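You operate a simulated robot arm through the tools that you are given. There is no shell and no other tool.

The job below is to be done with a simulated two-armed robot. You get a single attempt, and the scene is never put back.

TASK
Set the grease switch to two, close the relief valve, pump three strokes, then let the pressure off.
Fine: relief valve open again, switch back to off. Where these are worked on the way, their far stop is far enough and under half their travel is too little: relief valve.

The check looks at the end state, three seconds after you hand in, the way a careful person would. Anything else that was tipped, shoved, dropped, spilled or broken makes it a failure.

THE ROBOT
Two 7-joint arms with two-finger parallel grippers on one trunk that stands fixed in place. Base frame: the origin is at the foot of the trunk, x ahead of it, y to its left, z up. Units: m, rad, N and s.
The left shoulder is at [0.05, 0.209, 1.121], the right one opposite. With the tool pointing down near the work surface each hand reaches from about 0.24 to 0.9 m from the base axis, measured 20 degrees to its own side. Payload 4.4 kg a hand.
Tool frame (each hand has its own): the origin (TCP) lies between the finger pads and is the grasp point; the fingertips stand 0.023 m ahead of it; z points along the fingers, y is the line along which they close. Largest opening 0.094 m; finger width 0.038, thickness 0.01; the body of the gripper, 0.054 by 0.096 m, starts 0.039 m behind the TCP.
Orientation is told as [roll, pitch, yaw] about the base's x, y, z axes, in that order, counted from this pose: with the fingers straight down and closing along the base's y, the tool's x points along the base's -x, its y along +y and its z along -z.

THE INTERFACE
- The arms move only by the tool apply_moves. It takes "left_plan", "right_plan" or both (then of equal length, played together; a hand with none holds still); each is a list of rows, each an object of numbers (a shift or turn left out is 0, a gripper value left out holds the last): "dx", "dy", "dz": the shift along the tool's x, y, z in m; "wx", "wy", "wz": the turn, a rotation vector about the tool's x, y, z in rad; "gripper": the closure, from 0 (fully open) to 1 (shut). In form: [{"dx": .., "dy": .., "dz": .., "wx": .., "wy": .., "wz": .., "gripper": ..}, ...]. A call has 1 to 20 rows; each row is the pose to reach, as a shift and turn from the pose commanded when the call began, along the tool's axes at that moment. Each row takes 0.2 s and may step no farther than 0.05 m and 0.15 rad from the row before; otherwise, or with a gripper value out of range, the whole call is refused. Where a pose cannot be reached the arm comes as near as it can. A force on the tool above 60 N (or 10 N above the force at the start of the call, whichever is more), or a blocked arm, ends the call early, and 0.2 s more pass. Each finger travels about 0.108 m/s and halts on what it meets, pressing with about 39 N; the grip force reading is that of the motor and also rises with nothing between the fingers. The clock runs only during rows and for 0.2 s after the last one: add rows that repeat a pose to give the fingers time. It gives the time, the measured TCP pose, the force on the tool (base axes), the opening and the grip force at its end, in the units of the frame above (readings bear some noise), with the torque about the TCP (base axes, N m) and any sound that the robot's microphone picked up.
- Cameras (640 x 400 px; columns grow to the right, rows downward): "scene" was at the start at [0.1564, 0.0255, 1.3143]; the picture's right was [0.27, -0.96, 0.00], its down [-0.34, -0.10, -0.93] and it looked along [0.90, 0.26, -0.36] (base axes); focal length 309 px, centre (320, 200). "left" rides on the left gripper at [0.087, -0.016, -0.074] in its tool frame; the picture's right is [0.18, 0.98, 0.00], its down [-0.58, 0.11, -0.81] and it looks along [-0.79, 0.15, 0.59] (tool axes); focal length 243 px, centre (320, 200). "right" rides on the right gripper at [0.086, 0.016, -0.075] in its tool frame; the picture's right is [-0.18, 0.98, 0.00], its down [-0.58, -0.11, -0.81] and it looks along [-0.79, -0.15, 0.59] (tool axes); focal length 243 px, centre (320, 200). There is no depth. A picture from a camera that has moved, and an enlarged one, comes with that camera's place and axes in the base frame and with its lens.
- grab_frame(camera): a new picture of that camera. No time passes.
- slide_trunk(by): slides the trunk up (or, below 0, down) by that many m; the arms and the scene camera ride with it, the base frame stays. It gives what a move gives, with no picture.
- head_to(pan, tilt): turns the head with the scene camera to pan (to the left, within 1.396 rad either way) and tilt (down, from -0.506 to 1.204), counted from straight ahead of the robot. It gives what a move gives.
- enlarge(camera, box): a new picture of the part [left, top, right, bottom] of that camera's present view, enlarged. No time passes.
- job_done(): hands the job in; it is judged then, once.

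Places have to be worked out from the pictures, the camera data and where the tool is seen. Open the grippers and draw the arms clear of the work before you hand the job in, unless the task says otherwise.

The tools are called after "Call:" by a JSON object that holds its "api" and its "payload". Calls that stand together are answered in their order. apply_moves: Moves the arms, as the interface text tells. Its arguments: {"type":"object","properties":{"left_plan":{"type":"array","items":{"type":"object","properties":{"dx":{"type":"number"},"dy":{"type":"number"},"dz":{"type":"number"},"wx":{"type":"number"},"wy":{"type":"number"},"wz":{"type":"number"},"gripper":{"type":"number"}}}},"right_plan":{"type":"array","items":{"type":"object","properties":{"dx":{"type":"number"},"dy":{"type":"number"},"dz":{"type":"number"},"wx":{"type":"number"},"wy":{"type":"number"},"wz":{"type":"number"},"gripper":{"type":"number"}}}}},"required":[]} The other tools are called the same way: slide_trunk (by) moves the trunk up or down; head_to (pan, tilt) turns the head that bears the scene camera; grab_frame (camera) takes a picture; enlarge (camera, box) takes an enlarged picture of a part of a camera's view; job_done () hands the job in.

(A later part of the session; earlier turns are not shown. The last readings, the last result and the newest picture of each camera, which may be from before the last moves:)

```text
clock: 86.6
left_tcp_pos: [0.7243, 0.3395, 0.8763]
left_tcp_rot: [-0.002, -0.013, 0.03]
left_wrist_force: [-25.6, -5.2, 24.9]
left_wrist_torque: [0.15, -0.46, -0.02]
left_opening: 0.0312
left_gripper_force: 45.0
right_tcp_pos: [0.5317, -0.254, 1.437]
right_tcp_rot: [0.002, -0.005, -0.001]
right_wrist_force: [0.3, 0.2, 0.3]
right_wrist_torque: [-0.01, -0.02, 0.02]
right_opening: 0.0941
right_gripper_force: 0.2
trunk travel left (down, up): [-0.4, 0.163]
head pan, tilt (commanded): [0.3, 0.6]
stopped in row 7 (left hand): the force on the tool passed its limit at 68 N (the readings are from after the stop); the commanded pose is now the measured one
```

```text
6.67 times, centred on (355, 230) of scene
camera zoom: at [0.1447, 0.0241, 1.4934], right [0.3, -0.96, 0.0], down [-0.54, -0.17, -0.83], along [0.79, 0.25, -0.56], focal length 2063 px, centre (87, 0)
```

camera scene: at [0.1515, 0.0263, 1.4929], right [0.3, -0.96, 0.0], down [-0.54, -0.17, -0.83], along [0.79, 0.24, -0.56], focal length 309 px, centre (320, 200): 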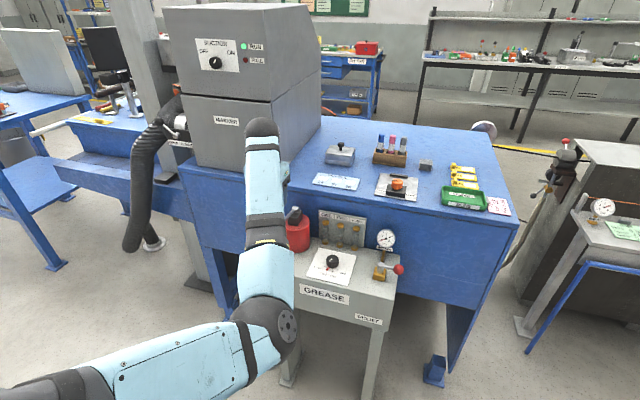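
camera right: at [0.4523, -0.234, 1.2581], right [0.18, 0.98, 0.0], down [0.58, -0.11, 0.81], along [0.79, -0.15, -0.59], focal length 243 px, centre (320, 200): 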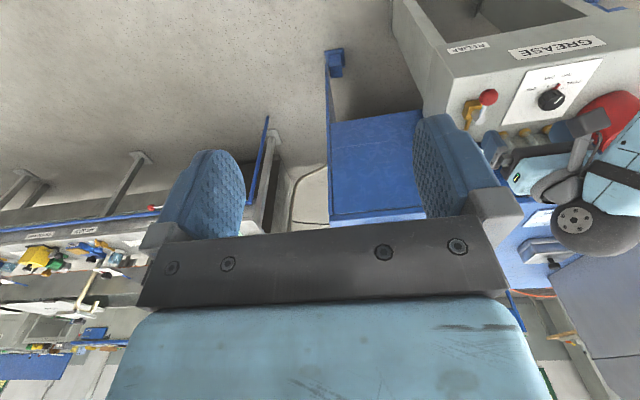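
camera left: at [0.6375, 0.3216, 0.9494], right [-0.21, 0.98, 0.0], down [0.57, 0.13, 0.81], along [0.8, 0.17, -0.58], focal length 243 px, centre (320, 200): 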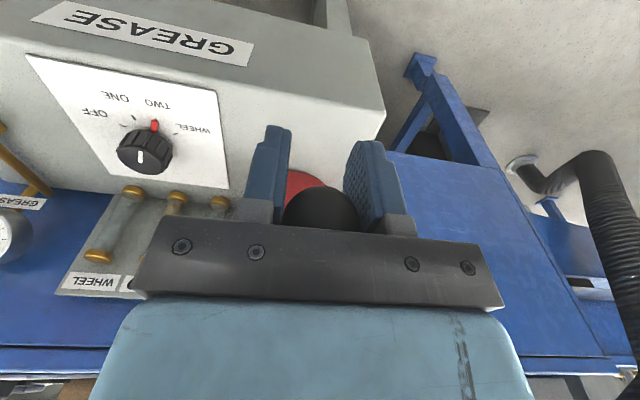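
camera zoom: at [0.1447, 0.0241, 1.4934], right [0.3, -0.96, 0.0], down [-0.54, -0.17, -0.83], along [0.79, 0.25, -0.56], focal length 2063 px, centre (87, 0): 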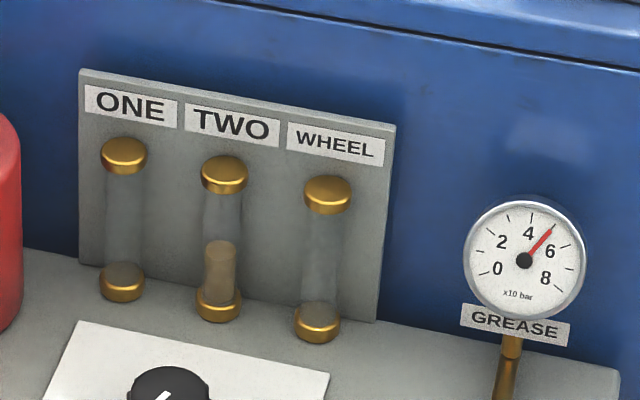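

The TWO column rose again, but the hand camera shows the ball slid toward the palm; the ball itself is at z≈0.896. I look closely at the lever to see whether this is the lower stop.

Call:
{"api": "enlarge", "payload": {"camera": "scene", "box": [240, 180, 330, 250]}}

Call:
{"api": "enlarge", "payload": {"camera": "left", "box": [240, 110, 420, 240]}}

Call:
{"api": "enlarge", "payload": {"camera": "right", "box": [440, 0, 640, 200]}}

```text
5.71 times, centred on (285, 215) of scene
camera zoom: at [0.1447, 0.0241, 1.4934], right [0.3, -0.96, 0.0], down [-0.54, -0.17, -0.83], along [0.79, 0.25, -0.56], focal length 1768 px, centre (520, 114)
```

zoom: 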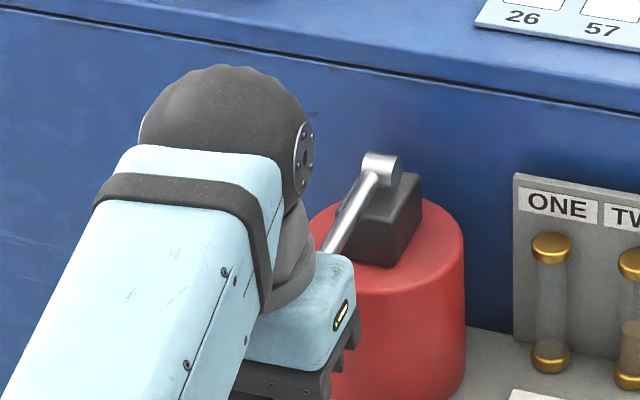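

```text
3.08 times, centred on (330, 175) of left
camera zoom: at [0.6375, 0.3216, 0.9494], right [-0.21, 0.98, 0.0], down [0.57, 0.13, 0.81], along [0.8, 0.17, -0.58], focal length 746 px, centre (289, 277)
```

zoom: 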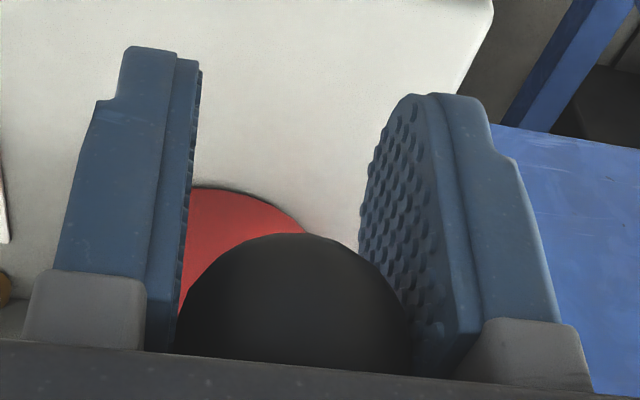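

```text
2.00 times, centred on (540, 100) of right
camera zoom: at [0.4459, -0.2361, 1.5093], right [0.18, 0.98, 0.0], down [0.58, -0.11, 0.81], along [0.79, -0.15, -0.59], focal length 485 px, centre (-120, 400)
```

zoom: 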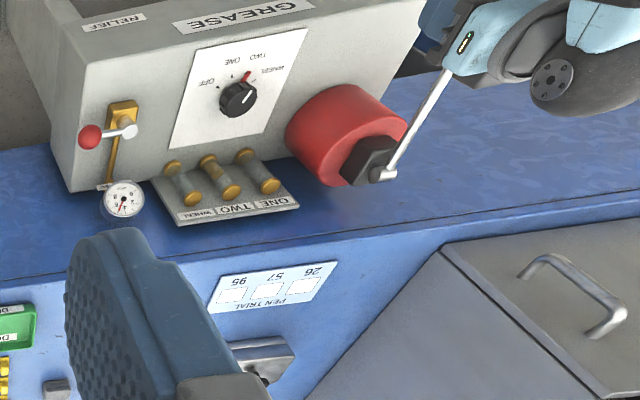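

The lever is near horizontal here, and the ball stopped at the same height (~0.896) in both downstrokes. The column doubled too, so this is the lower stop: two strokes done. I bring the lever back up to the top stop.

Call:
{"api": "apply_moves", "payload": {"left_plan": [{"dx": 0.001, "dz": -0.01}, {"dx": 0.001, "dz": -0.022}, {"dx": 0.001, "dz": -0.035}, {"dx": 0.0, "dz": -0.05}, {"dx": -0.001, "dz": -0.063}, {"dx": -0.002, "dz": -0.074}, {"dx": -0.002, "dz": -0.08}, {"dx": -0.002, "dz": -0.08}]}}

Call:
{"api": "grab_frame", "payload": {"camera": "left"}}

Call:
{"api": "enlarge", "payload": {"camera": "scene", "box": [310, 200, 400, 260]}}

Call:
{"api": "enlarge", "payload": {"camera": "right", "box": [440, 0, 640, 200]}}

```text
clock: 88.4
left_tcp_pos: [0.7312, 0.3393, 0.9454]
left_tcp_rot: [-0.003, 0.0, 0.03]
left_wrist_force: [4.7, -19.4, -34.4]
left_wrist_torque: [0.09, -0.48, 0.06]
left_opening: 0.031
left_gripper_force: 45.1
right_tcp_pos: [0.5432, -0.2532, 1.4305]
right_tcp_rot: [-0.001, 0.005, 0.0]
right_wrist_force: [0.1, -0.5, -0.2]
right_wrist_torque: [-0.01, -0.02, 0.01]
right_opening: 0.0938
right_gripper_force: 0.1
trunk travel left (down, up): [-0.4, 0.163]
head pan, tilt (commanded): [0.3, 0.6]
```

```text
taken
camera left: at [0.6445, 0.322, 1.02], right [-0.21, 0.98, 0.0], down [0.58, 0.13, 0.81], along [0.79, 0.17, -0.59], focal length 243 px, centre (320, 200)
```

left: 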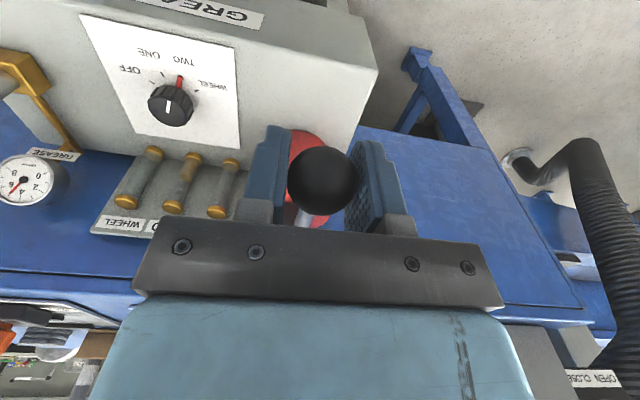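

```text
6.67 times, centred on (355, 230) of scene
camera zoom: at [0.157, 0.026, 1.4922], right [0.3, -0.96, 0.0], down [-0.54, -0.17, -0.82], along [0.79, 0.24, -0.57], focal length 2063 px, centre (87, 0)
```

zoom: 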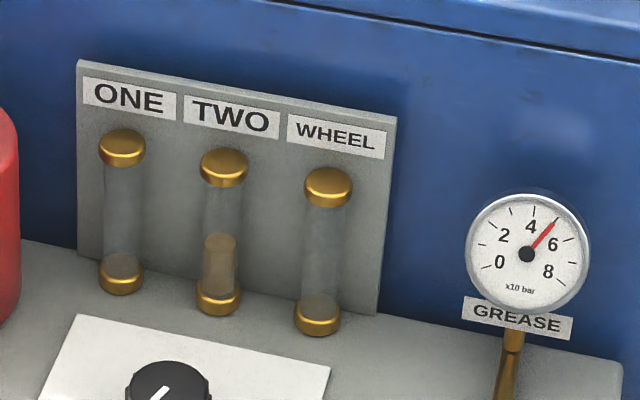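

```text
2.00 times, centred on (540, 100) of right
camera zoom: at [0.4581, -0.2341, 1.5056], right [0.18, 0.98, 0.0], down [0.59, -0.11, 0.8], along [0.79, -0.15, -0.6], focal length 485 px, centre (-120, 400)
```

zoom: 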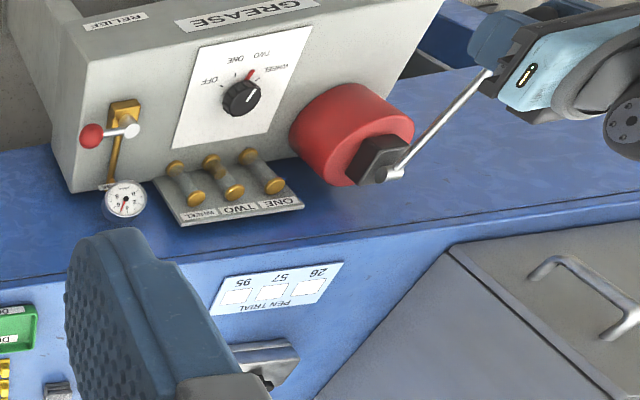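

Two strokes show as twice the column height, and the lever is back at the top. Third and last downstroke now.

Call:
{"api": "apply_moves", "payload": {"left_plan": [{"dz": 0.01}, {"dx": 0.003, "dz": 0.0267}, {"dx": 0.0038, "dz": 0.0414}, {"dx": 0.0038, "dz": 0.0561}, {"dx": 0.003, "dz": 0.0707}, {"dx": 0.002, "dz": 0.082}, {"dx": 0.0015, "dz": 0.0885}, {"dx": 0.0015, "dz": 0.0925}]}}

Call:
{"api": "grab_frame", "payload": {"camera": "left"}}

Call:
{"api": "enlarge", "payload": {"camera": "scene", "box": [310, 200, 400, 260]}}

Call:
{"api": "enlarge", "payload": {"camera": "right", "box": [440, 0, 640, 200]}}

```text
clock: 89.9
left_tcp_pos: [0.7272, 0.3386, 0.8772]
left_tcp_rot: [-0.003, -0.016, 0.03]
left_wrist_force: [-28.5, -6.6, 26.9]
left_wrist_torque: [0.24, -0.3, 0.18]
left_opening: 0.0315
left_gripper_force: 45.0
right_tcp_pos: [0.5307, -0.2528, 1.4365]
right_tcp_rot: [0.003, -0.003, 0.0]
right_wrist_force: [-0.8, -0.2, -0.5]
right_wrist_torque: [-0.03, 0.0, 0.02]
right_opening: 0.0944
right_gripper_force: 0.1
trunk travel left (down, up): [-0.4, 0.163]
head pan, tilt (commanded): [0.3, 0.6]
stopped in row 7 (left hand): the force on the tool passed its limit at 69 N (the readings are from after the stop); the commanded pose is now the measured one
```

```text
taken
camera left: at [0.6381, 0.3216, 0.9489], right [-0.21, 0.98, 0.0], down [0.56, 0.13, 0.82], along [0.8, 0.17, -0.58], focal length 243 px, centre (320, 200)
```

left: 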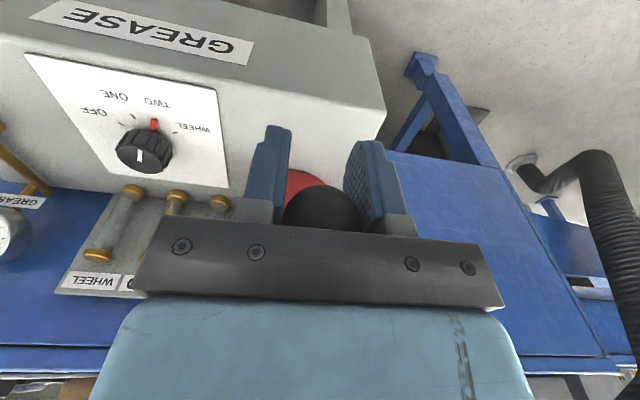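

```text
6.67 times, centred on (355, 230) of scene
camera zoom: at [0.1439, 0.0242, 1.4936], right [0.3, -0.96, 0.0], down [-0.53, -0.17, -0.83], along [0.79, 0.24, -0.56], focal length 2063 px, centre (87, 0)
```

zoom: 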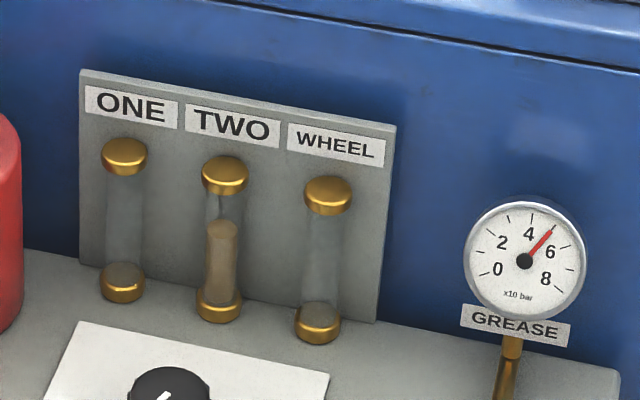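

```text
2.00 times, centred on (540, 100) of right
camera zoom: at [0.4452, -0.2358, 1.5094], right [0.18, 0.98, 0.0], down [0.58, -0.11, 0.81], along [0.79, -0.15, -0.59], focal length 485 px, centre (-120, 400)
```

zoom: 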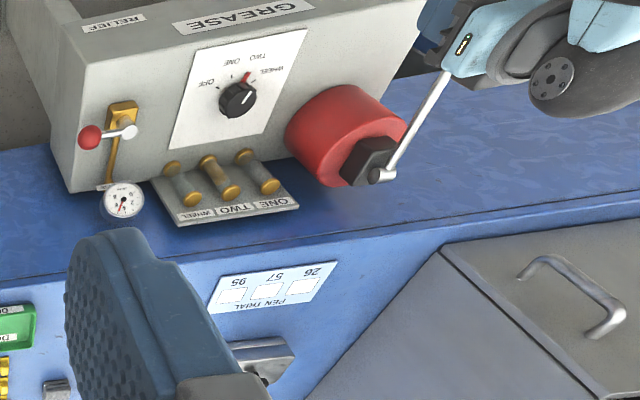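

Three equal steps in the TWO glass: three strokes delivered. I bring the lever back up to its rest position at the top, without pressing hard at the end.

Call:
{"api": "apply_moves", "payload": {"left_plan": [{"dx": 0.001, "dz": -0.01}, {"dx": 0.001, "dz": -0.022}, {"dx": 0.001, "dz": -0.035}, {"dx": 0.0, "dz": -0.05}, {"dx": -0.001, "dz": -0.063}, {"dx": -0.002, "dz": -0.074}, {"dx": -0.002, "dz": -0.08}, {"dx": -0.002, "dz": -0.08}]}}

Call:
{"api": "grab_frame", "payload": {"camera": "left"}}

```text
clock: 91.7
left_tcp_pos: [0.7331, 0.3411, 0.9446]
left_tcp_rot: [-0.001, 0.001, 0.03]
left_wrist_force: [1.7, -27.9, -42.4]
left_wrist_torque: [0.35, -0.33, 0.17]
left_opening: 0.0316
left_gripper_force: 45.0
right_tcp_pos: [0.5449, -0.2526, 1.4301]
right_tcp_rot: [0.0, 0.007, 0.0]
right_wrist_force: [-0.7, 0.2, -0.4]
right_wrist_torque: [0.03, 0.04, 0.0]
right_opening: 0.0943
right_gripper_force: 0.1
trunk travel left (down, up): [-0.4, 0.163]
head pan, tilt (commanded): [0.3, 0.6]
```

```text
taken
camera left: at [0.6467, 0.322, 1.0181], right [-0.21, 0.98, 0.0], down [0.58, 0.13, 0.81], along [0.79, 0.17, -0.59], focal length 243 px, centre (320, 200)
```

left: 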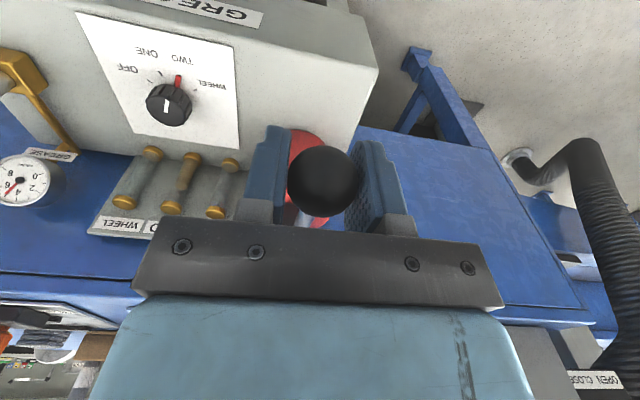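

Lever back at the top stop. I relieve the pressure a little, open the fingers and lift clear.

Call:
{"api": "apply_moves", "payload": {"left_plan": [{"dz": 0.004, "dy": -0.001}, {"dz": 0.004, "dy": -0.001, "gripper": 0.6}, {"dz": 0.004, "dy": -0.001, "gripper": 0.3}, {"dz": 0.004, "dy": -0.001, "gripper": 0.15}, {"dz": -0.03, "dy": -0.001, "gripper": 0.15}, {"dz": -0.07, "dy": -0.001, "gripper": 0.15}, {"dz": -0.11, "dy": -0.001, "gripper": 0.15}]}}

Call:
{"api": "grab_frame", "payload": {"camera": "left"}}

Call:
{"api": "enlarge", "payload": {"camera": "right", "box": [440, 0, 640, 200]}}

Call:
{"api": "enlarge", "payload": {"camera": "scene", "box": [240, 170, 420, 300]}}

```text
clock: 93.3
left_tcp_pos: [0.7275, 0.3422, 1.0582]
left_tcp_rot: [-0.004, -0.008, 0.031]
left_wrist_force: [-0.4, 0.0, 0.2]
left_wrist_torque: [-0.04, -0.02, 0.0]
left_opening: 0.0801
left_gripper_force: 0.0
right_tcp_pos: [0.5377, -0.2502, 1.4347]
right_tcp_rot: [-0.004, 0.001, 0.0]
right_wrist_force: [-0.2, 0.3, 0.3]
right_wrist_torque: [-0.03, 0.01, 0.0]
right_opening: 0.0937
right_gripper_force: 0.1
trunk travel left (down, up): [-0.4, 0.163]
head pan, tilt (commanded): [0.3, 0.6]
```

```text
taken
camera left: at [0.641, 0.3239, 1.1322], right [-0.21, 0.98, 0.0], down [0.57, 0.13, 0.81], along [0.79, 0.17, -0.59], focal length 243 px, centre (320, 200)
```

left: 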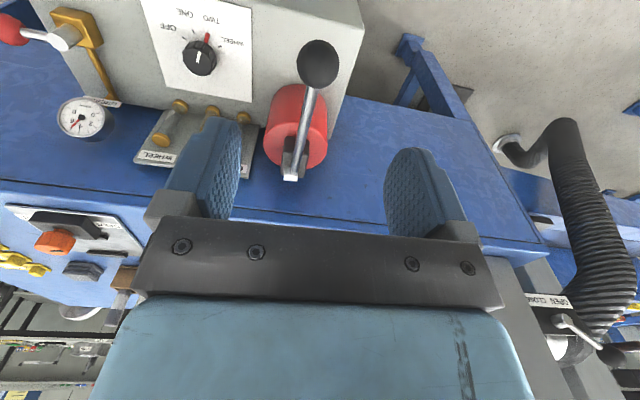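

```text
2.00 times, centred on (540, 100) of right
camera zoom: at [0.4516, -0.2316, 1.5081], right [0.18, 0.98, 0.0], down [0.58, -0.11, 0.81], along [0.79, -0.15, -0.59], focal length 485 px, centre (-120, 400)
```

zoom: 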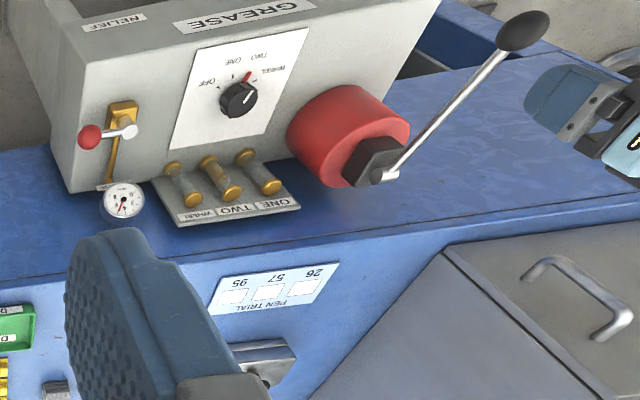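

```text
3.08 times, centred on (330, 235) of scene
camera zoom: at [0.1504, 0.0283, 1.4929], right [0.3, -0.96, 0.0], down [-0.54, -0.17, -0.83], along [0.79, 0.24, -0.56], focal length 952 px, centre (289, 92)
```

zoom: 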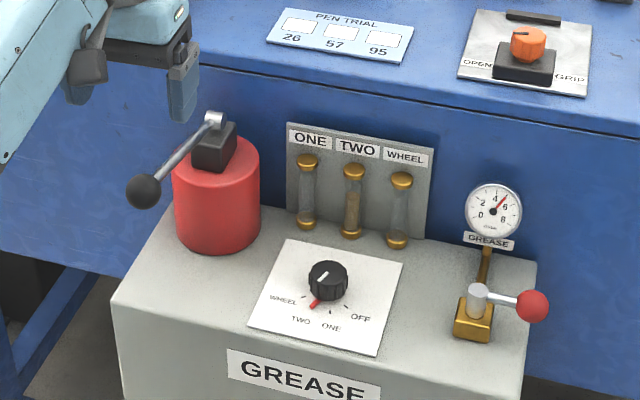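

The lever rests at the top, the gauge shows ~50 bar, and the TWO glass holds three strokes. Next is letting the pressure off: I move the hand back over toward the relief valve, still high up.

Call:
{"api": "apply_moves", "payload": {"left_plan": [{"dx": -0.009, "dy": -0.035, "dz": -0.025}, {"dx": -0.018, "dy": -0.07, "dz": -0.045}, {"dx": -0.027, "dy": -0.11, "dz": -0.06}, {"dx": -0.037, "dy": -0.15, "dz": -0.075}, {"dx": -0.047, "dy": -0.19, "dz": -0.085}, {"dx": -0.056, "dy": -0.22, "dz": -0.095}, {"dx": -0.0625, "dy": -0.242, "dz": -0.1}, {"dx": -0.0625, "dy": -0.242, "dz": -0.1}]}}

Call:
{"api": "apply_moves", "payload": {"left_plan": [{"wx": 0.0135, "wy": -0.048}, {"wx": 0.027, "wy": -0.0963}, {"wx": 0.04, "wy": -0.144}, {"wx": 0.0538, "wy": -0.1926}]}}

```text
clock: 95.1
left_tcp_pos: [0.8003, 0.1008, 1.1598]
left_tcp_rot: [-0.004, -0.01, 0.031]
left_wrist_force: [-0.2, 0.6, -0.2]
left_wrist_torque: [-0.03, -0.01, 0.04]
left_opening: 0.0797
left_gripper_force: 0.0
right_tcp_pos: [0.5391, -0.2505, 1.434]
right_tcp_rot: [-0.001, 0.001, -0.001]
right_wrist_force: [-0.1, 0.0, 0.0]
right_wrist_torque: [0.0, 0.01, 0.0]
right_opening: 0.0937
right_gripper_force: 0.1
trunk travel left (down, up): [-0.4, 0.163]
head pan, tilt (commanded): [0.3, 0.6]
```

```text
clock: 96.1
left_tcp_pos: [0.7987, 0.1014, 1.1607]
left_tcp_rot: [-0.057, -0.203, 0.036]
left_wrist_force: [-0.7, 0.2, 0.0]
left_wrist_torque: [0.0, 0.06, 0.01]
left_opening: 0.0799
left_gripper_force: 0.1
right_tcp_pos: [0.5382, -0.2515, 1.4335]
right_tcp_rot: [0.0, 0.003, 0.0]
right_wrist_force: [-0.4, -0.8, 0.2]
right_wrist_torque: [0.02, 0.01, 0.0]
right_opening: 0.0943
right_gripper_force: 0.1
trunk travel left (down, up): [-0.4, 0.163]
head pan, tilt (commanded): [0.3, 0.6]
```

Tilt in place. I turn the yaw to match the closed lever and move over the valve ball, still high.

Call:
{"api": "apply_moves", "payload": {"left_plan": [{"dx": -0.0031, "dy": -0.0109, "dz": -0.0009, "wz": -0.14}, {"dx": -0.0062, "dy": -0.0218, "dz": -0.0018, "wz": -0.28}, {"dx": -0.0093, "dy": -0.0327, "dz": -0.0027, "wz": -0.42}, {"dx": -0.0124, "dy": -0.0436, "dz": -0.0036, "wz": -0.56}, {"dx": -0.0156, "dy": -0.0546, "dz": -0.0045, "wz": -0.7}, {"dx": -0.0187, "dy": -0.0655, "dz": -0.0054, "wz": -0.84}, {"dx": -0.0218, "dy": -0.0764, "dz": -0.0063, "wz": -0.98}, {"dx": -0.0249, "dy": -0.0873, "dz": -0.0072, "wz": -1.12}, {"dx": -0.028, "dy": -0.0982, "dz": -0.0081, "wz": -1.26}, {"dx": -0.0311, "dy": -0.1091, "dz": -0.009, "wz": -1.4}]}}

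Call:
{"api": "grab_frame", "payload": {"camera": "scene"}}

```text
clock: 98.3
left_tcp_pos: [0.8299, -0.0065, 1.1823]
left_tcp_rot: [-0.21, 0.02, 1.432]
left_wrist_force: [-0.7, -0.6, 0.9]
left_wrist_torque: [0.03, 0.01, 0.02]
left_opening: 0.0801
left_gripper_force: 0.0
right_tcp_pos: [0.5381, -0.2534, 1.4335]
right_tcp_rot: [-0.001, 0.002, 0.001]
right_wrist_force: [-0.4, -0.6, 0.3]
right_wrist_torque: [0.02, -0.04, -0.01]
right_opening: 0.0939
right_gripper_force: 0.0
trunk travel left (down, up): [-0.4, 0.163]
head pan, tilt (commanded): [0.3, 0.6]
```

```text
taken
camera scene: at [0.1512, 0.0257, 1.4929], right [0.3, -0.96, 0.0], down [-0.54, -0.17, -0.83], along [0.79, 0.24, -0.56], focal length 309 px, centre (320, 200)
```

scene: 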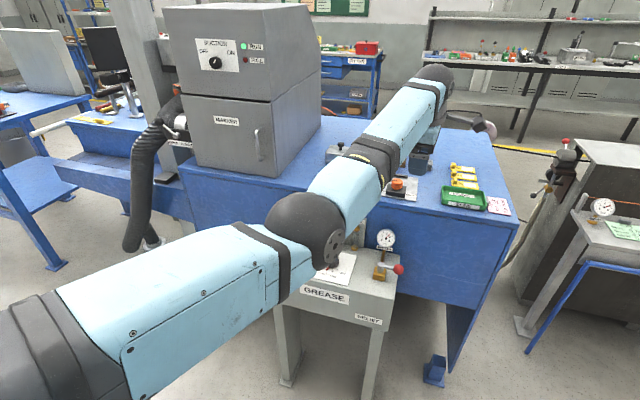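

Good posture. I lower the trunk by 0.25 m so the hand ends just above the valve (z≈0.93).

Call:
{"api": "slide_trunk", "payload": {"by": -0.25}}

Call:
{"api": "grab_frame", "payload": {"camera": "left"}}

Call:
{"api": "head_to", "payload": {"pan": 0.15, "tilt": 0.5}}

Call:
{"api": "grab_frame", "payload": {"camera": "scene"}}

```text
clock: 100.9
left_tcp_pos: [0.8308, -0.0069, 0.9318]
left_tcp_rot: [-0.21, 0.02, 1.428]
left_wrist_force: [0.1, -0.1, 0.0]
left_wrist_torque: [0.02, -0.01, 0.0]
left_opening: 0.08
left_gripper_force: 0.0
right_tcp_pos: [0.538, -0.2527, 1.1835]
right_tcp_rot: [0.0, 0.001, 0.001]
right_wrist_force: [-0.7, -0.5, 0.3]
right_wrist_torque: [-0.01, 0.02, 0.0]
right_opening: 0.0938
right_gripper_force: 0.1
trunk travel left (down, up): [-0.15, 0.413]
head pan, tilt (commanded): [0.3, 0.6]
```

```text
taken
camera left: at [0.8175, -0.0903, 1.0103], right [-0.98, -0.05, -0.2], down [-0.19, 0.63, 0.75], along [0.09, 0.78, -0.63], focal length 243 px, centre (320, 200)
```

left: 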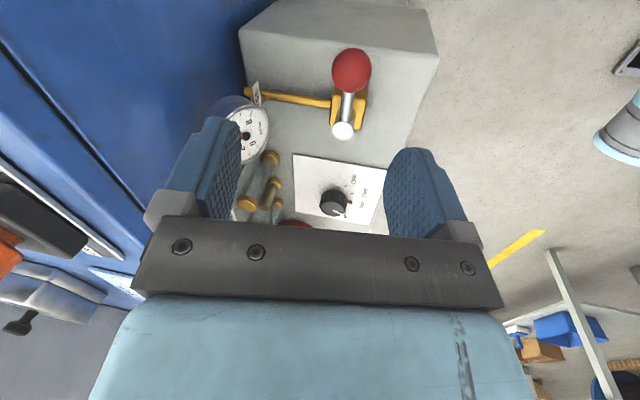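

```text
clock: 101.6
left_tcp_pos: [0.8304, -0.0064, 0.9322]
left_tcp_rot: [-0.21, 0.021, 1.429]
left_wrist_force: [0.1, 0.2, -0.1]
left_wrist_torque: [-0.03, -0.01, 0.02]
left_opening: 0.0799
left_gripper_force: 0.0
right_tcp_pos: [0.5391, -0.2516, 1.1828]
right_tcp_rot: [0.001, 0.001, -0.001]
right_wrist_force: [0.1, 0.9, -0.3]
right_wrist_torque: [-0.01, 0.0, 0.02]
right_opening: 0.0941
right_gripper_force: 0.1
trunk travel left (down, up): [-0.15, 0.413]
head pan, tilt (commanded): [0.15, 0.499]
```

```text
taken
camera scene: at [0.157, 0.0137, 1.2519], right [0.15, -0.99, 0.0], down [-0.47, -0.07, -0.88], along [0.87, 0.13, -0.48], focal length 309 px, centre (320, 200)
```

scene: 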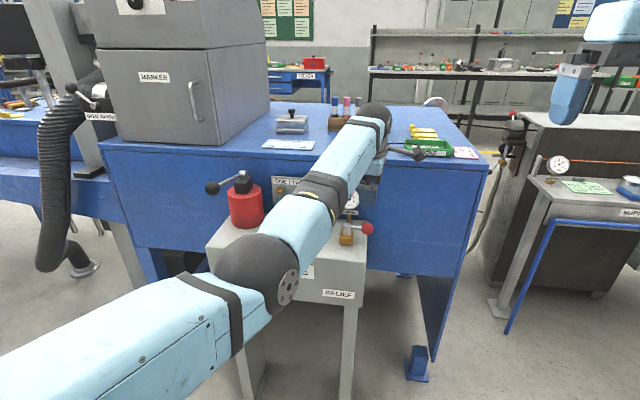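

The view matches the one right after I released the valve. I narrow the opening to ~55 mm and descend straight down around the ball.

Call:
{"api": "apply_moves", "payload": {"left_plan": [{"gripper": 0.42}, {"dx": -0.0006, "dy": 0.006, "dz": 0.0294, "gripper": 0.42}, {"dx": -0.0012, "dy": 0.0119, "dz": 0.0588, "gripper": 0.42}, {"dx": -0.0018, "dy": 0.0179, "dz": 0.0882, "gripper": 0.42}, {"dx": -0.0022, "dy": 0.0223, "dz": 0.1098, "gripper": 0.42}, {"dx": -0.0022, "dy": 0.0223, "dz": 0.1098, "gripper": 0.42}]}}

Call:
{"api": "grab_frame", "payload": {"camera": "left"}}

```text
clock: 103.0
left_tcp_pos: [0.8301, -0.0088, 0.8201]
left_tcp_rot: [-0.209, 0.02, 1.431]
left_wrist_force: [0.9, 0.2, -0.4]
left_wrist_torque: [-0.01, 0.03, -0.03]
left_opening: 0.0546
left_gripper_force: 0.1
right_tcp_pos: [0.5392, -0.252, 1.1837]
right_tcp_rot: [-0.002, 0.003, -0.001]
right_wrist_force: [0.9, 0.3, 0.3]
right_wrist_torque: [0.0, 0.03, 0.03]
right_opening: 0.0935
right_gripper_force: 0.0
trunk travel left (down, up): [-0.15, 0.413]
head pan, tilt (commanded): [0.15, 0.499]
```

```text
taken
camera left: at [0.8172, -0.0924, 0.8984], right [-0.98, -0.05, -0.2], down [-0.19, 0.63, 0.75], along [0.09, 0.78, -0.63], focal length 243 px, centre (320, 200)
```

left: 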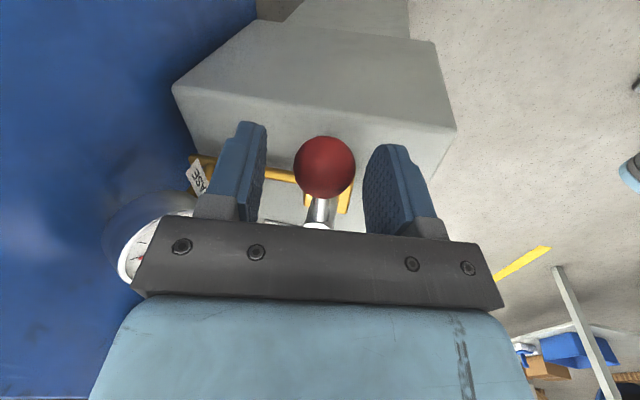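

The ball is between the fingers. I close on it, then swing the lever back clockwise along the arc toward open, first half.

Call:
{"api": "apply_moves", "payload": {"left_plan": [{"gripper": 0.7}, {"gripper": 0.9}, {"gripper": 0.9}, {"gripper": 0.9}]}}

Call:
{"api": "apply_moves", "payload": {"left_plan": [{"dx": 0.0005, "dy": 0.0064, "dz": -0.0013, "wz": 0.12}, {"dx": 0.0002, "dy": 0.0127, "dz": -0.0025, "wz": 0.24}, {"dx": -0.0009, "dy": 0.019, "dz": -0.0038, "wz": 0.36}, {"dx": -0.0027, "dy": 0.0251, "dz": -0.0051, "wz": 0.48}, {"dx": -0.0052, "dy": 0.0309, "dz": -0.0063, "wz": 0.6}, {"dx": -0.0084, "dy": 0.0364, "dz": -0.0075, "wz": 0.72}]}}

Call:
{"api": "grab_frame", "payload": {"camera": "left"}}

Call:
{"api": "enlarge", "payload": {"camera": "scene", "box": [260, 160, 420, 280]}}

```text
clock: 104.0
left_tcp_pos: [0.8279, -0.0094, 0.8205]
left_tcp_rot: [-0.207, 0.02, 1.43]
left_wrist_force: [-33.8, 6.6, -9.6]
left_wrist_torque: [0.48, 0.45, 0.48]
left_opening: 0.0311
left_gripper_force: 45.6
right_tcp_pos: [0.5376, -0.2523, 1.1851]
right_tcp_rot: [0.001, 0.002, 0.001]
right_wrist_force: [-0.1, 0.5, -0.5]
right_wrist_torque: [0.0, -0.02, -0.02]
right_opening: 0.0942
right_gripper_force: 0.1
trunk travel left (down, up): [-0.15, 0.413]
head pan, tilt (commanded): [0.15, 0.499]
```

```text
clock: 105.4
left_tcp_pos: [0.7947, 0.0042, 0.8205]
left_tcp_rot: [-0.168, -0.123, 0.718]
left_wrist_force: [-9.7, -25.5, -2.6]
left_wrist_torque: [-1.02, 0.67, -0.48]
left_opening: 0.0309
left_gripper_force: 44.3
right_tcp_pos: [0.5381, -0.2527, 1.1835]
right_tcp_rot: [0.002, 0.0, 0.001]
right_wrist_force: [-0.5, 0.8, -0.7]
right_wrist_torque: [-0.02, 0.06, 0.02]
right_opening: 0.094
right_gripper_force: 0.1
trunk travel left (down, up): [-0.15, 0.413]
head pan, tilt (commanded): [0.15, 0.499]
```

```text
taken
camera left: at [0.7241, -0.0609, 0.8856], right [-0.76, 0.62, -0.19], down [0.2, 0.5, 0.84], along [0.62, 0.6, -0.51], focal length 243 px, centre (320, 200)
```

left: 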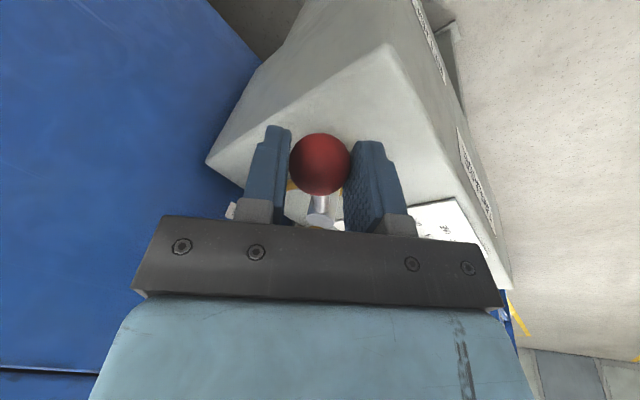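

```text
3.33 times, centred on (340, 220) of scene
camera zoom: at [0.1567, 0.0117, 1.2521], right [0.15, -0.99, 0.0], down [-0.47, -0.07, -0.88], along [0.87, 0.13, -0.48], focal length 1031 px, centre (253, 133)
```

zoom: 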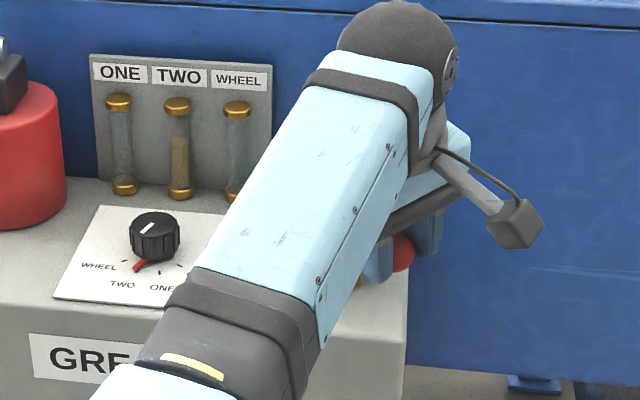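

Smooth so far: the lever is at about 0.85 rad and coming back. I continue to the open stop, where it first pointed at me.

Call:
{"api": "apply_moves", "payload": {"left_plan": [{"dx": 0.0015, "dy": 0.0063, "dz": -0.0011, "wz": 0.12}, {"dx": 0.0012, "dy": 0.0127, "dz": -0.0021, "wz": 0.24}, {"dx": 0.0001, "dy": 0.019, "dz": -0.003, "wz": 0.36}, {"dx": -0.0017, "dy": 0.0251, "dz": -0.0038, "wz": 0.48}, {"dx": -0.0042, "dy": 0.0309, "dz": -0.0044, "wz": 0.6}, {"dx": -0.0074, "dy": 0.0364, "dz": -0.005, "wz": 0.72}, {"dx": -0.0116, "dy": 0.0419, "dz": -0.0054, "wz": 0.84}, {"dx": -0.0133, "dy": 0.0439, "dz": -0.0055, "wz": 0.85}]}}

Call:
{"api": "grab_frame", "payload": {"camera": "left"}}

Call:
{"api": "enlarge", "payload": {"camera": "scene", "box": [260, 160, 420, 280]}}

```text
clock: 107.2
left_tcp_pos: [0.7775, 0.0457, 0.8209]
left_tcp_rot: [-0.021, -0.214, -0.141]
left_wrist_force: [8.7, -24.3, 5.2]
left_wrist_torque: [-0.46, -0.48, 0.4]
left_opening: 0.031
left_gripper_force: 45.0
right_tcp_pos: [0.538, -0.2537, 1.1836]
right_tcp_rot: [0.002, 0.002, 0.001]
right_wrist_force: [-0.7, 0.0, -0.6]
right_wrist_torque: [0.04, 0.0, 0.06]
right_opening: 0.0937
right_gripper_force: 0.1
trunk travel left (down, up): [-0.15, 0.413]
head pan, tilt (commanded): [0.15, 0.499]
```

```text
taken
camera left: at [0.6744, 0.0462, 0.8752], right [-0.04, 1.0, -0.06], down [0.41, 0.07, 0.91], along [0.91, 0.01, -0.41], focal length 243 px, centre (320, 200)
```

left: 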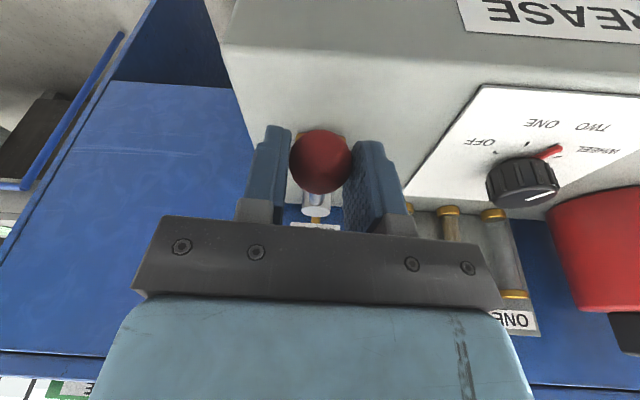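

```text
3.33 times, centred on (340, 220) of scene
camera zoom: at [0.157, 0.0117, 1.252], right [0.15, -0.99, 0.0], down [-0.47, -0.07, -0.88], along [0.87, 0.13, -0.48], focal length 1031 px, centre (253, 133)
```

zoom: 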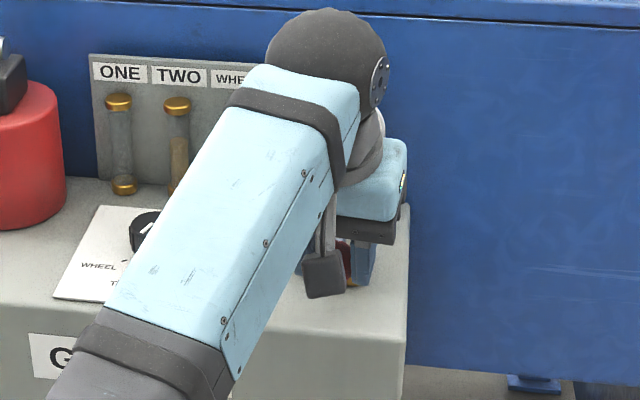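

The ball is back at y≈0.045 with a −24 N reaction: it looks like the open stop. I push 2 mm more to confirm, then release and lift.

Call:
{"api": "apply_moves", "payload": {"left_plan": [{"dy": 0.001}, {"dy": 0.002}, {"dy": 0.003}]}}

```text
clock: 108.0
left_tcp_pos: [0.7763, 0.0474, 0.8204]
left_tcp_rot: [-0.021, -0.209, -0.14]
left_wrist_force: [18.5, -45.9, 7.2]
left_wrist_torque: [-0.75, -1.04, 0.04]
left_opening: 0.0311
left_gripper_force: 44.9
right_tcp_pos: [0.5391, -0.2552, 1.1821]
right_tcp_rot: [0.003, 0.0, -0.001]
right_wrist_force: [0.6, -0.2, -0.3]
right_wrist_torque: [0.01, -0.01, -0.01]
right_opening: 0.094
right_gripper_force: 0.1
trunk travel left (down, up): [-0.15, 0.413]
head pan, tilt (commanded): [0.15, 0.499]
```

Open stop confirmed (46 N with no further travel). I relieve it, open the fingers and lift straight up.

Call:
{"api": "apply_moves", "payload": {"left_plan": [{"dy": -0.002}, {"dy": -0.002, "gripper": 0.6}, {"dy": -0.002, "gripper": 0.3}, {"dy": -0.002, "gripper": 0.2}, {"dx": -0.006, "dy": -0.0026, "dz": -0.0294, "gripper": 0.2}, {"dx": -0.0129, "dy": -0.0033, "dz": -0.0637, "gripper": 0.2}, {"dx": -0.0209, "dy": -0.0042, "dz": -0.1029, "gripper": 0.2}]}}

Call:
{"api": "grab_frame", "payload": {"camera": "left"}}

Call:
{"api": "enlarge", "payload": {"camera": "right", "box": [430, 40, 630, 200]}}

Call:
{"api": "enlarge", "payload": {"camera": "scene", "box": [260, 160, 420, 280]}}

```text
clock: 109.6
left_tcp_pos: [0.7756, 0.0497, 0.9264]
left_tcp_rot: [-0.022, -0.208, -0.136]
left_wrist_force: [0.1, -0.2, -0.5]
left_wrist_torque: [0.03, -0.03, -0.01]
left_opening: 0.0751
left_gripper_force: 0.1
right_tcp_pos: [0.5377, -0.2514, 1.1845]
right_tcp_rot: [-0.001, 0.002, -0.001]
right_wrist_force: [-0.2, -0.4, 0.5]
right_wrist_torque: [0.0, 0.0, 0.01]
right_opening: 0.0941
right_gripper_force: 0.1
trunk travel left (down, up): [-0.15, 0.413]
head pan, tilt (commanded): [0.15, 0.499]
```

```text
taken
camera left: at [0.6729, 0.0491, 0.9818], right [-0.04, 1.0, -0.06], down [0.42, 0.07, 0.91], along [0.91, 0.01, -0.42], focal length 243 px, centre (320, 200)
```

left: 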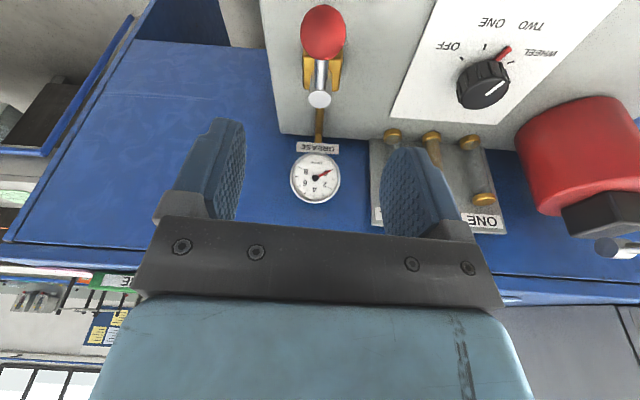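

```text
2.50 times, centred on (530, 120) of right
camera zoom: at [0.452, -0.234, 1.2576], right [0.18, 0.98, 0.0], down [0.58, -0.11, 0.81], along [0.79, -0.15, -0.59], focal length 606 px, centre (-205, 400)
```

zoom: 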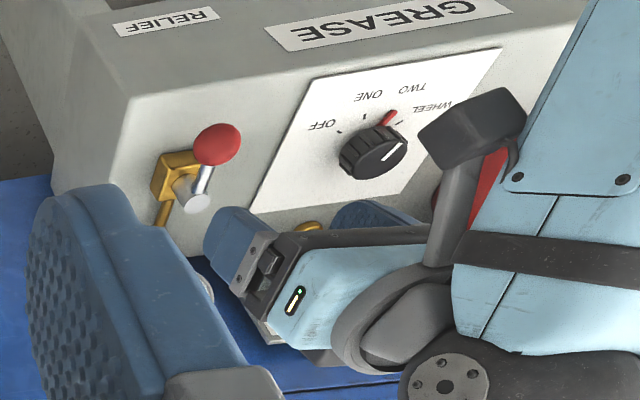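

```text
3.33 times, centred on (340, 220) of scene
camera zoom: at [0.1562, 0.0135, 1.252], right [0.15, -0.99, 0.0], down [-0.47, -0.07, -0.88], along [0.87, 0.13, -0.48], focal length 1031 px, centre (253, 133)
```

zoom: 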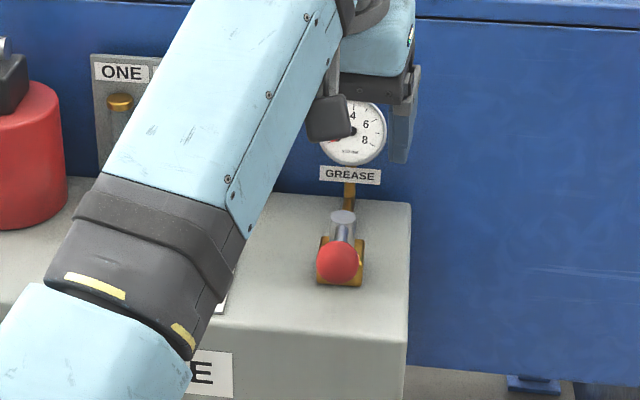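

The relief lever points at me again (open) and the gauge needle is back at zero. Now the switch: first I bring the hand upright again.

Call:
{"api": "apply_moves", "payload": {"left_plan": [{"dz": -0.005, "wx": -0.005, "wy": 0.05}, {"dz": -0.01, "wx": -0.0102, "wy": 0.1}, {"dz": -0.015, "wx": -0.0154, "wy": 0.15}, {"dz": -0.02, "wx": -0.0205, "wy": 0.199}, {"dz": -0.02, "wx": -0.0205, "wy": 0.199}]}}

Call:
{"api": "enlarge", "payload": {"camera": "left", "box": [230, 0, 560, 210]}}

```text
clock: 110.8
left_tcp_pos: [0.772, 0.0519, 0.9445]
left_tcp_rot: [0.0, -0.009, -0.137]
left_wrist_force: [-0.1, -0.1, -0.6]
left_wrist_torque: [-0.01, 0.03, 0.04]
left_opening: 0.0752
left_gripper_force: 0.1
right_tcp_pos: [0.5393, -0.2522, 1.1849]
right_tcp_rot: [0.001, 0.002, 0.0]
right_wrist_force: [0.5, -0.5, 0.4]
right_wrist_torque: [0.01, 0.01, 0.0]
right_opening: 0.0941
right_gripper_force: 0.1
trunk travel left (down, up): [-0.15, 0.413]
head pan, tilt (commanded): [0.15, 0.499]
```

```text
1.90 times, centred on (395, 105) of left
camera zoom: at [0.6823, 0.0472, 1.0183], right [-0.05, 1.0, 0.0], down [0.58, 0.03, 0.81], along [0.81, 0.04, -0.58], focal length 462 px, centre (177, 381)
```

zoom: 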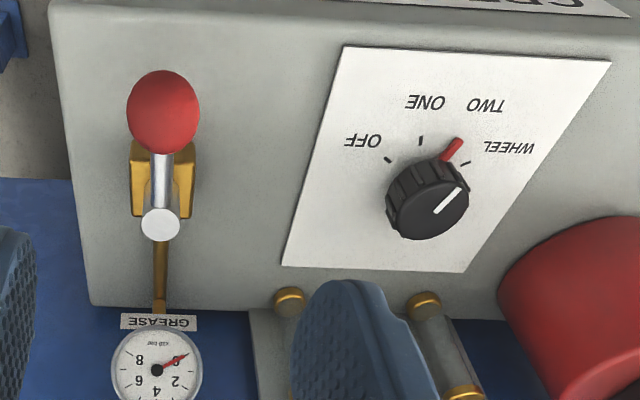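

All as wanted: valve open at its original stop, gauge at zero, pointer still on TWO. I move above the knob with yaw −0.70.

Call:
{"api": "apply_moves", "payload": {"left_plan": [{"dx": -0.0073, "dy": 0.0297, "dz": 0.0, "wz": 0.112}, {"dx": -0.0146, "dy": 0.0594, "dz": 0.0, "wz": 0.224}, {"dx": -0.022, "dy": 0.089, "dz": 0.0, "wz": 0.336}, {"dx": -0.0293, "dy": 0.1187, "dz": 0.005, "wz": 0.448}, {"dx": -0.0366, "dy": 0.1484, "dz": 0.01, "wz": 0.56}, {"dx": -0.0366, "dy": 0.1484, "dz": 0.04, "wz": 0.56}, {"dx": -0.0366, "dy": 0.1484, "dz": 0.075, "wz": 0.56}, {"dx": -0.0366, "dy": 0.1484, "dz": 0.095, "wz": 0.56}, {"dx": -0.0366, "dy": 0.1484, "dz": 0.095, "wz": 0.56}]}}

Call:
{"api": "grab_frame", "payload": {"camera": "left"}}

```text
clock: 112.8
left_tcp_pos: [0.8307, 0.1931, 0.8497]
left_tcp_rot: [0.005, -0.008, -0.699]
left_wrist_force: [-1.0, -0.5, 0.2]
left_wrist_torque: [-0.05, 0.0, 0.01]
left_opening: 0.0752
left_gripper_force: 0.0
right_tcp_pos: [0.5393, -0.2529, 1.184]
right_tcp_rot: [0.0, 0.003, -0.002]
right_wrist_force: [-0.8, -0.1, -0.2]
right_wrist_torque: [0.0, 0.01, 0.0]
right_opening: 0.094
right_gripper_force: 0.1
trunk travel left (down, up): [-0.15, 0.413]
head pan, tilt (commanded): [0.15, 0.499]
```

```text
taken
camera left: at [0.7526, 0.2367, 0.9231], right [0.49, 0.87, 0.0], down [0.51, -0.29, 0.81], along [0.71, -0.4, -0.58], focal length 243 px, centre (320, 200)
```

left: 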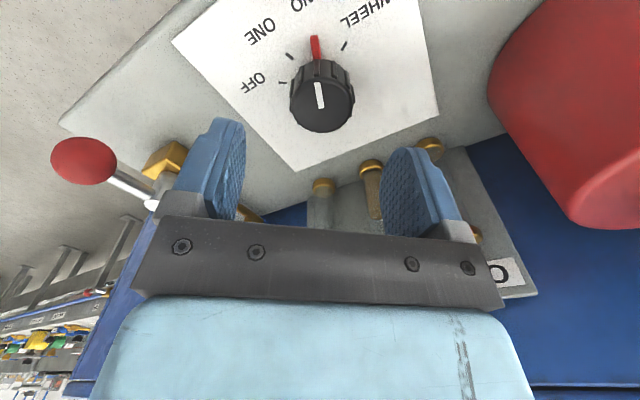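

Centred over the knob (its axis I now take as (0.829, 0.194)). I descend and grip it.

Call:
{"api": "apply_moves", "payload": {"left_plan": [{"dx": 0.002, "dz": 0.02}, {"dx": 0.002, "dz": 0.04}, {"dx": 0.002, "dz": 0.0465}, {"dx": 0.002, "dz": 0.0465}, {"dx": 0.002, "dz": 0.0465, "gripper": 0.5}, {"dx": 0.002, "dz": 0.0465, "gripper": 0.8}, {"dx": 0.002, "dz": 0.0465, "gripper": 0.8}, {"dx": 0.002, "dz": 0.0465, "gripper": 0.8}]}}

Call:
{"api": "enlarge", "payload": {"camera": "left", "box": [200, 20, 440, 200]}}

```text
clock: 114.6
left_tcp_pos: [0.8283, 0.1964, 0.803]
left_tcp_rot: [0.005, -0.009, -0.698]
left_wrist_force: [12.0, 14.6, 4.5]
left_wrist_torque: [0.49, 0.14, 0.0]
left_opening: 0.0374
left_gripper_force: 44.6
right_tcp_pos: [0.5395, -0.252, 1.1839]
right_tcp_rot: [0.0, 0.003, 0.0]
right_wrist_force: [-0.8, -0.1, -0.3]
right_wrist_torque: [0.02, 0.02, 0.0]
right_opening: 0.0943
right_gripper_force: 0.1
trunk travel left (down, up): [-0.15, 0.413]
head pan, tilt (commanded): [0.15, 0.499]
```

```text
2.22 times, centred on (320, 110) of left
camera zoom: at [0.7502, 0.2396, 0.8764], right [0.49, 0.87, 0.0], down [0.51, -0.29, 0.81], along [0.71, -0.4, -0.58], focal length 539 px, centre (320, 400)
```

zoom: 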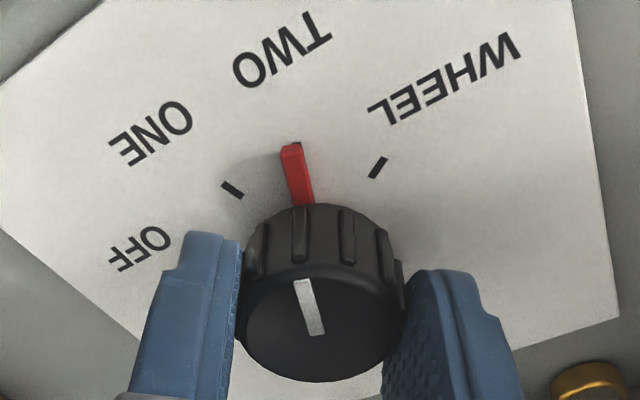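

Gripped. I turn counter-clockwise about 1.3 rad toward OFF, leaving the last bit for after a look.

Call:
{"api": "apply_moves", "payload": {"left_plan": [{"dy": -0.0002, "wz": -0.13}, {"dy": -0.0003, "wz": -0.26}, {"dy": -0.0004, "wz": -0.39}, {"dy": -0.0005, "wz": -0.52}, {"dy": -0.0006, "wz": -0.65}, {"dy": -0.0008, "wz": -0.78}, {"dy": -0.001, "wz": -0.91}, {"dy": -0.0012, "wz": -1.04}, {"dy": -0.0014, "wz": -1.17}, {"dy": -0.0015, "wz": -1.28}]}}

Call:
{"api": "enlarge", "payload": {"camera": "left", "box": [200, 20, 440, 200]}}

Call:
{"api": "enlarge", "payload": {"camera": "right", "box": [500, 50, 600, 120]}}

```text
clock: 116.8
left_tcp_pos: [0.8279, 0.1939, 0.8032]
left_tcp_rot: [-0.009, -0.006, 0.583]
left_wrist_force: [15.6, 18.1, 6.8]
left_wrist_torque: [0.73, -0.18, 0.11]
left_opening: 0.0372
left_gripper_force: 44.8
right_tcp_pos: [0.5387, -0.2504, 1.1836]
right_tcp_rot: [-0.001, 0.003, 0.0]
right_wrist_force: [1.1, -0.3, -0.1]
right_wrist_torque: [0.0, 0.01, 0.0]
right_opening: 0.0939
right_gripper_force: 0.1
trunk travel left (down, up): [-0.15, 0.413]
head pan, tilt (commanded): [0.15, 0.499]
```

```text
2.22 times, centred on (320, 110) of left
camera zoom: at [0.7627, 0.1329, 0.8768], right [-0.69, 0.72, -0.01], down [0.42, 0.41, 0.81], along [0.59, 0.56, -0.59], focal length 539 px, centre (320, 400)
```

zoom: 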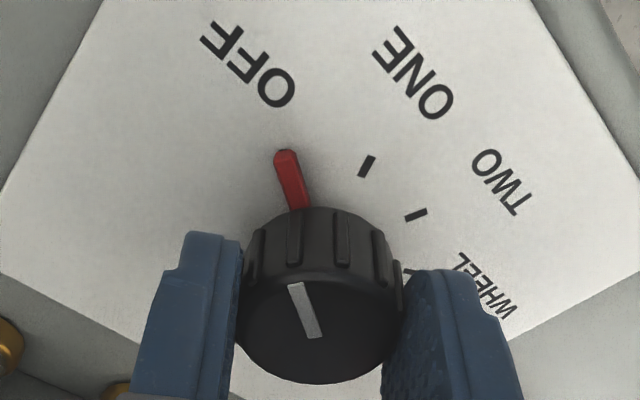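

```text
5.71 times, centred on (550, 85) of right
camera zoom: at [0.4531, -0.2326, 1.2575], right [0.18, 0.98, 0.0], down [0.58, -0.11, 0.81], along [0.79, -0.15, -0.59], focal length 1386 px, centre (-994, 857)
```

zoom: 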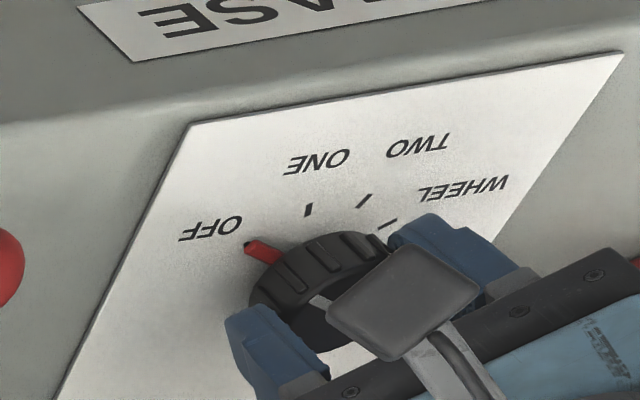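

The pointer is essentially on OFF now. I zoom in to fine-check the alignment.

Call:
{"api": "enlarge", "payload": {"camera": "left", "box": [280, 60, 400, 140]}}

Call:
{"api": "enlarge", "payload": {"camera": "right", "box": [530, 75, 580, 110]}}

```text
5.00 times, centred on (340, 100) of left
camera zoom: at [0.7627, 0.1329, 0.8768], right [-0.69, 0.72, -0.01], down [0.42, 0.41, 0.81], along [0.59, 0.56, -0.59], focal length 1213 px, centre (220, 700)
```

zoom: 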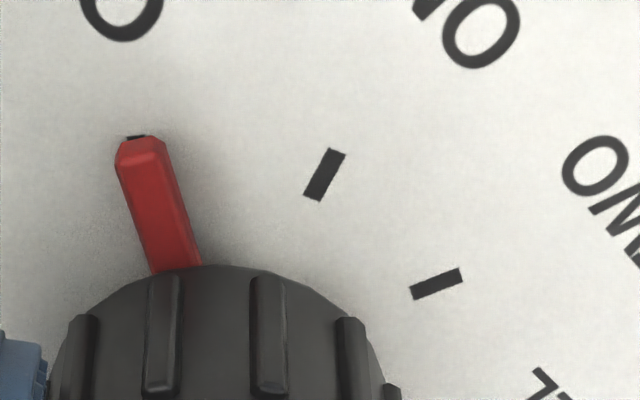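

```text
11.43 times, centred on (555, 92) of right
camera zoom: at [0.4531, -0.2326, 1.2575], right [0.18, 0.98, 0.0], down [0.58, -0.11, 0.81], along [0.79, -0.15, -0.59], focal length 2773 px, centre (-2366, 1429)
```

zoom: 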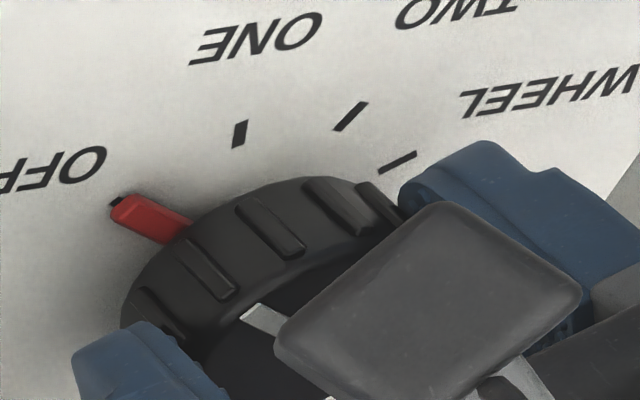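

The pointer is lined up exactly with the OFF tick. Before releasing I relieve the ~23 N of sliding force along the pads, so the knob won't roll when the fingers open.

Call:
{"api": "apply_moves", "payload": {"left_plan": [{"dx": -0.0005}, {"dx": -0.001}]}}

```text
clock: 117.4
left_tcp_pos: [0.8263, 0.1937, 0.8035]
left_tcp_rot: [-0.006, -0.009, 0.581]
left_wrist_force: [10.6, 14.9, 8.6]
left_wrist_torque: [0.71, -0.08, 0.02]
left_opening: 0.0371
left_gripper_force: 44.9
right_tcp_pos: [0.5393, -0.2514, 1.1831]
right_tcp_rot: [-0.002, 0.0, 0.0]
right_wrist_force: [-0.4, 0.2, 0.7]
right_wrist_torque: [0.01, -0.03, -0.02]
right_opening: 0.0939
right_gripper_force: 0.0
trunk travel left (down, up): [-0.15, 0.413]
head pan, tilt (commanded): [0.15, 0.499]
```

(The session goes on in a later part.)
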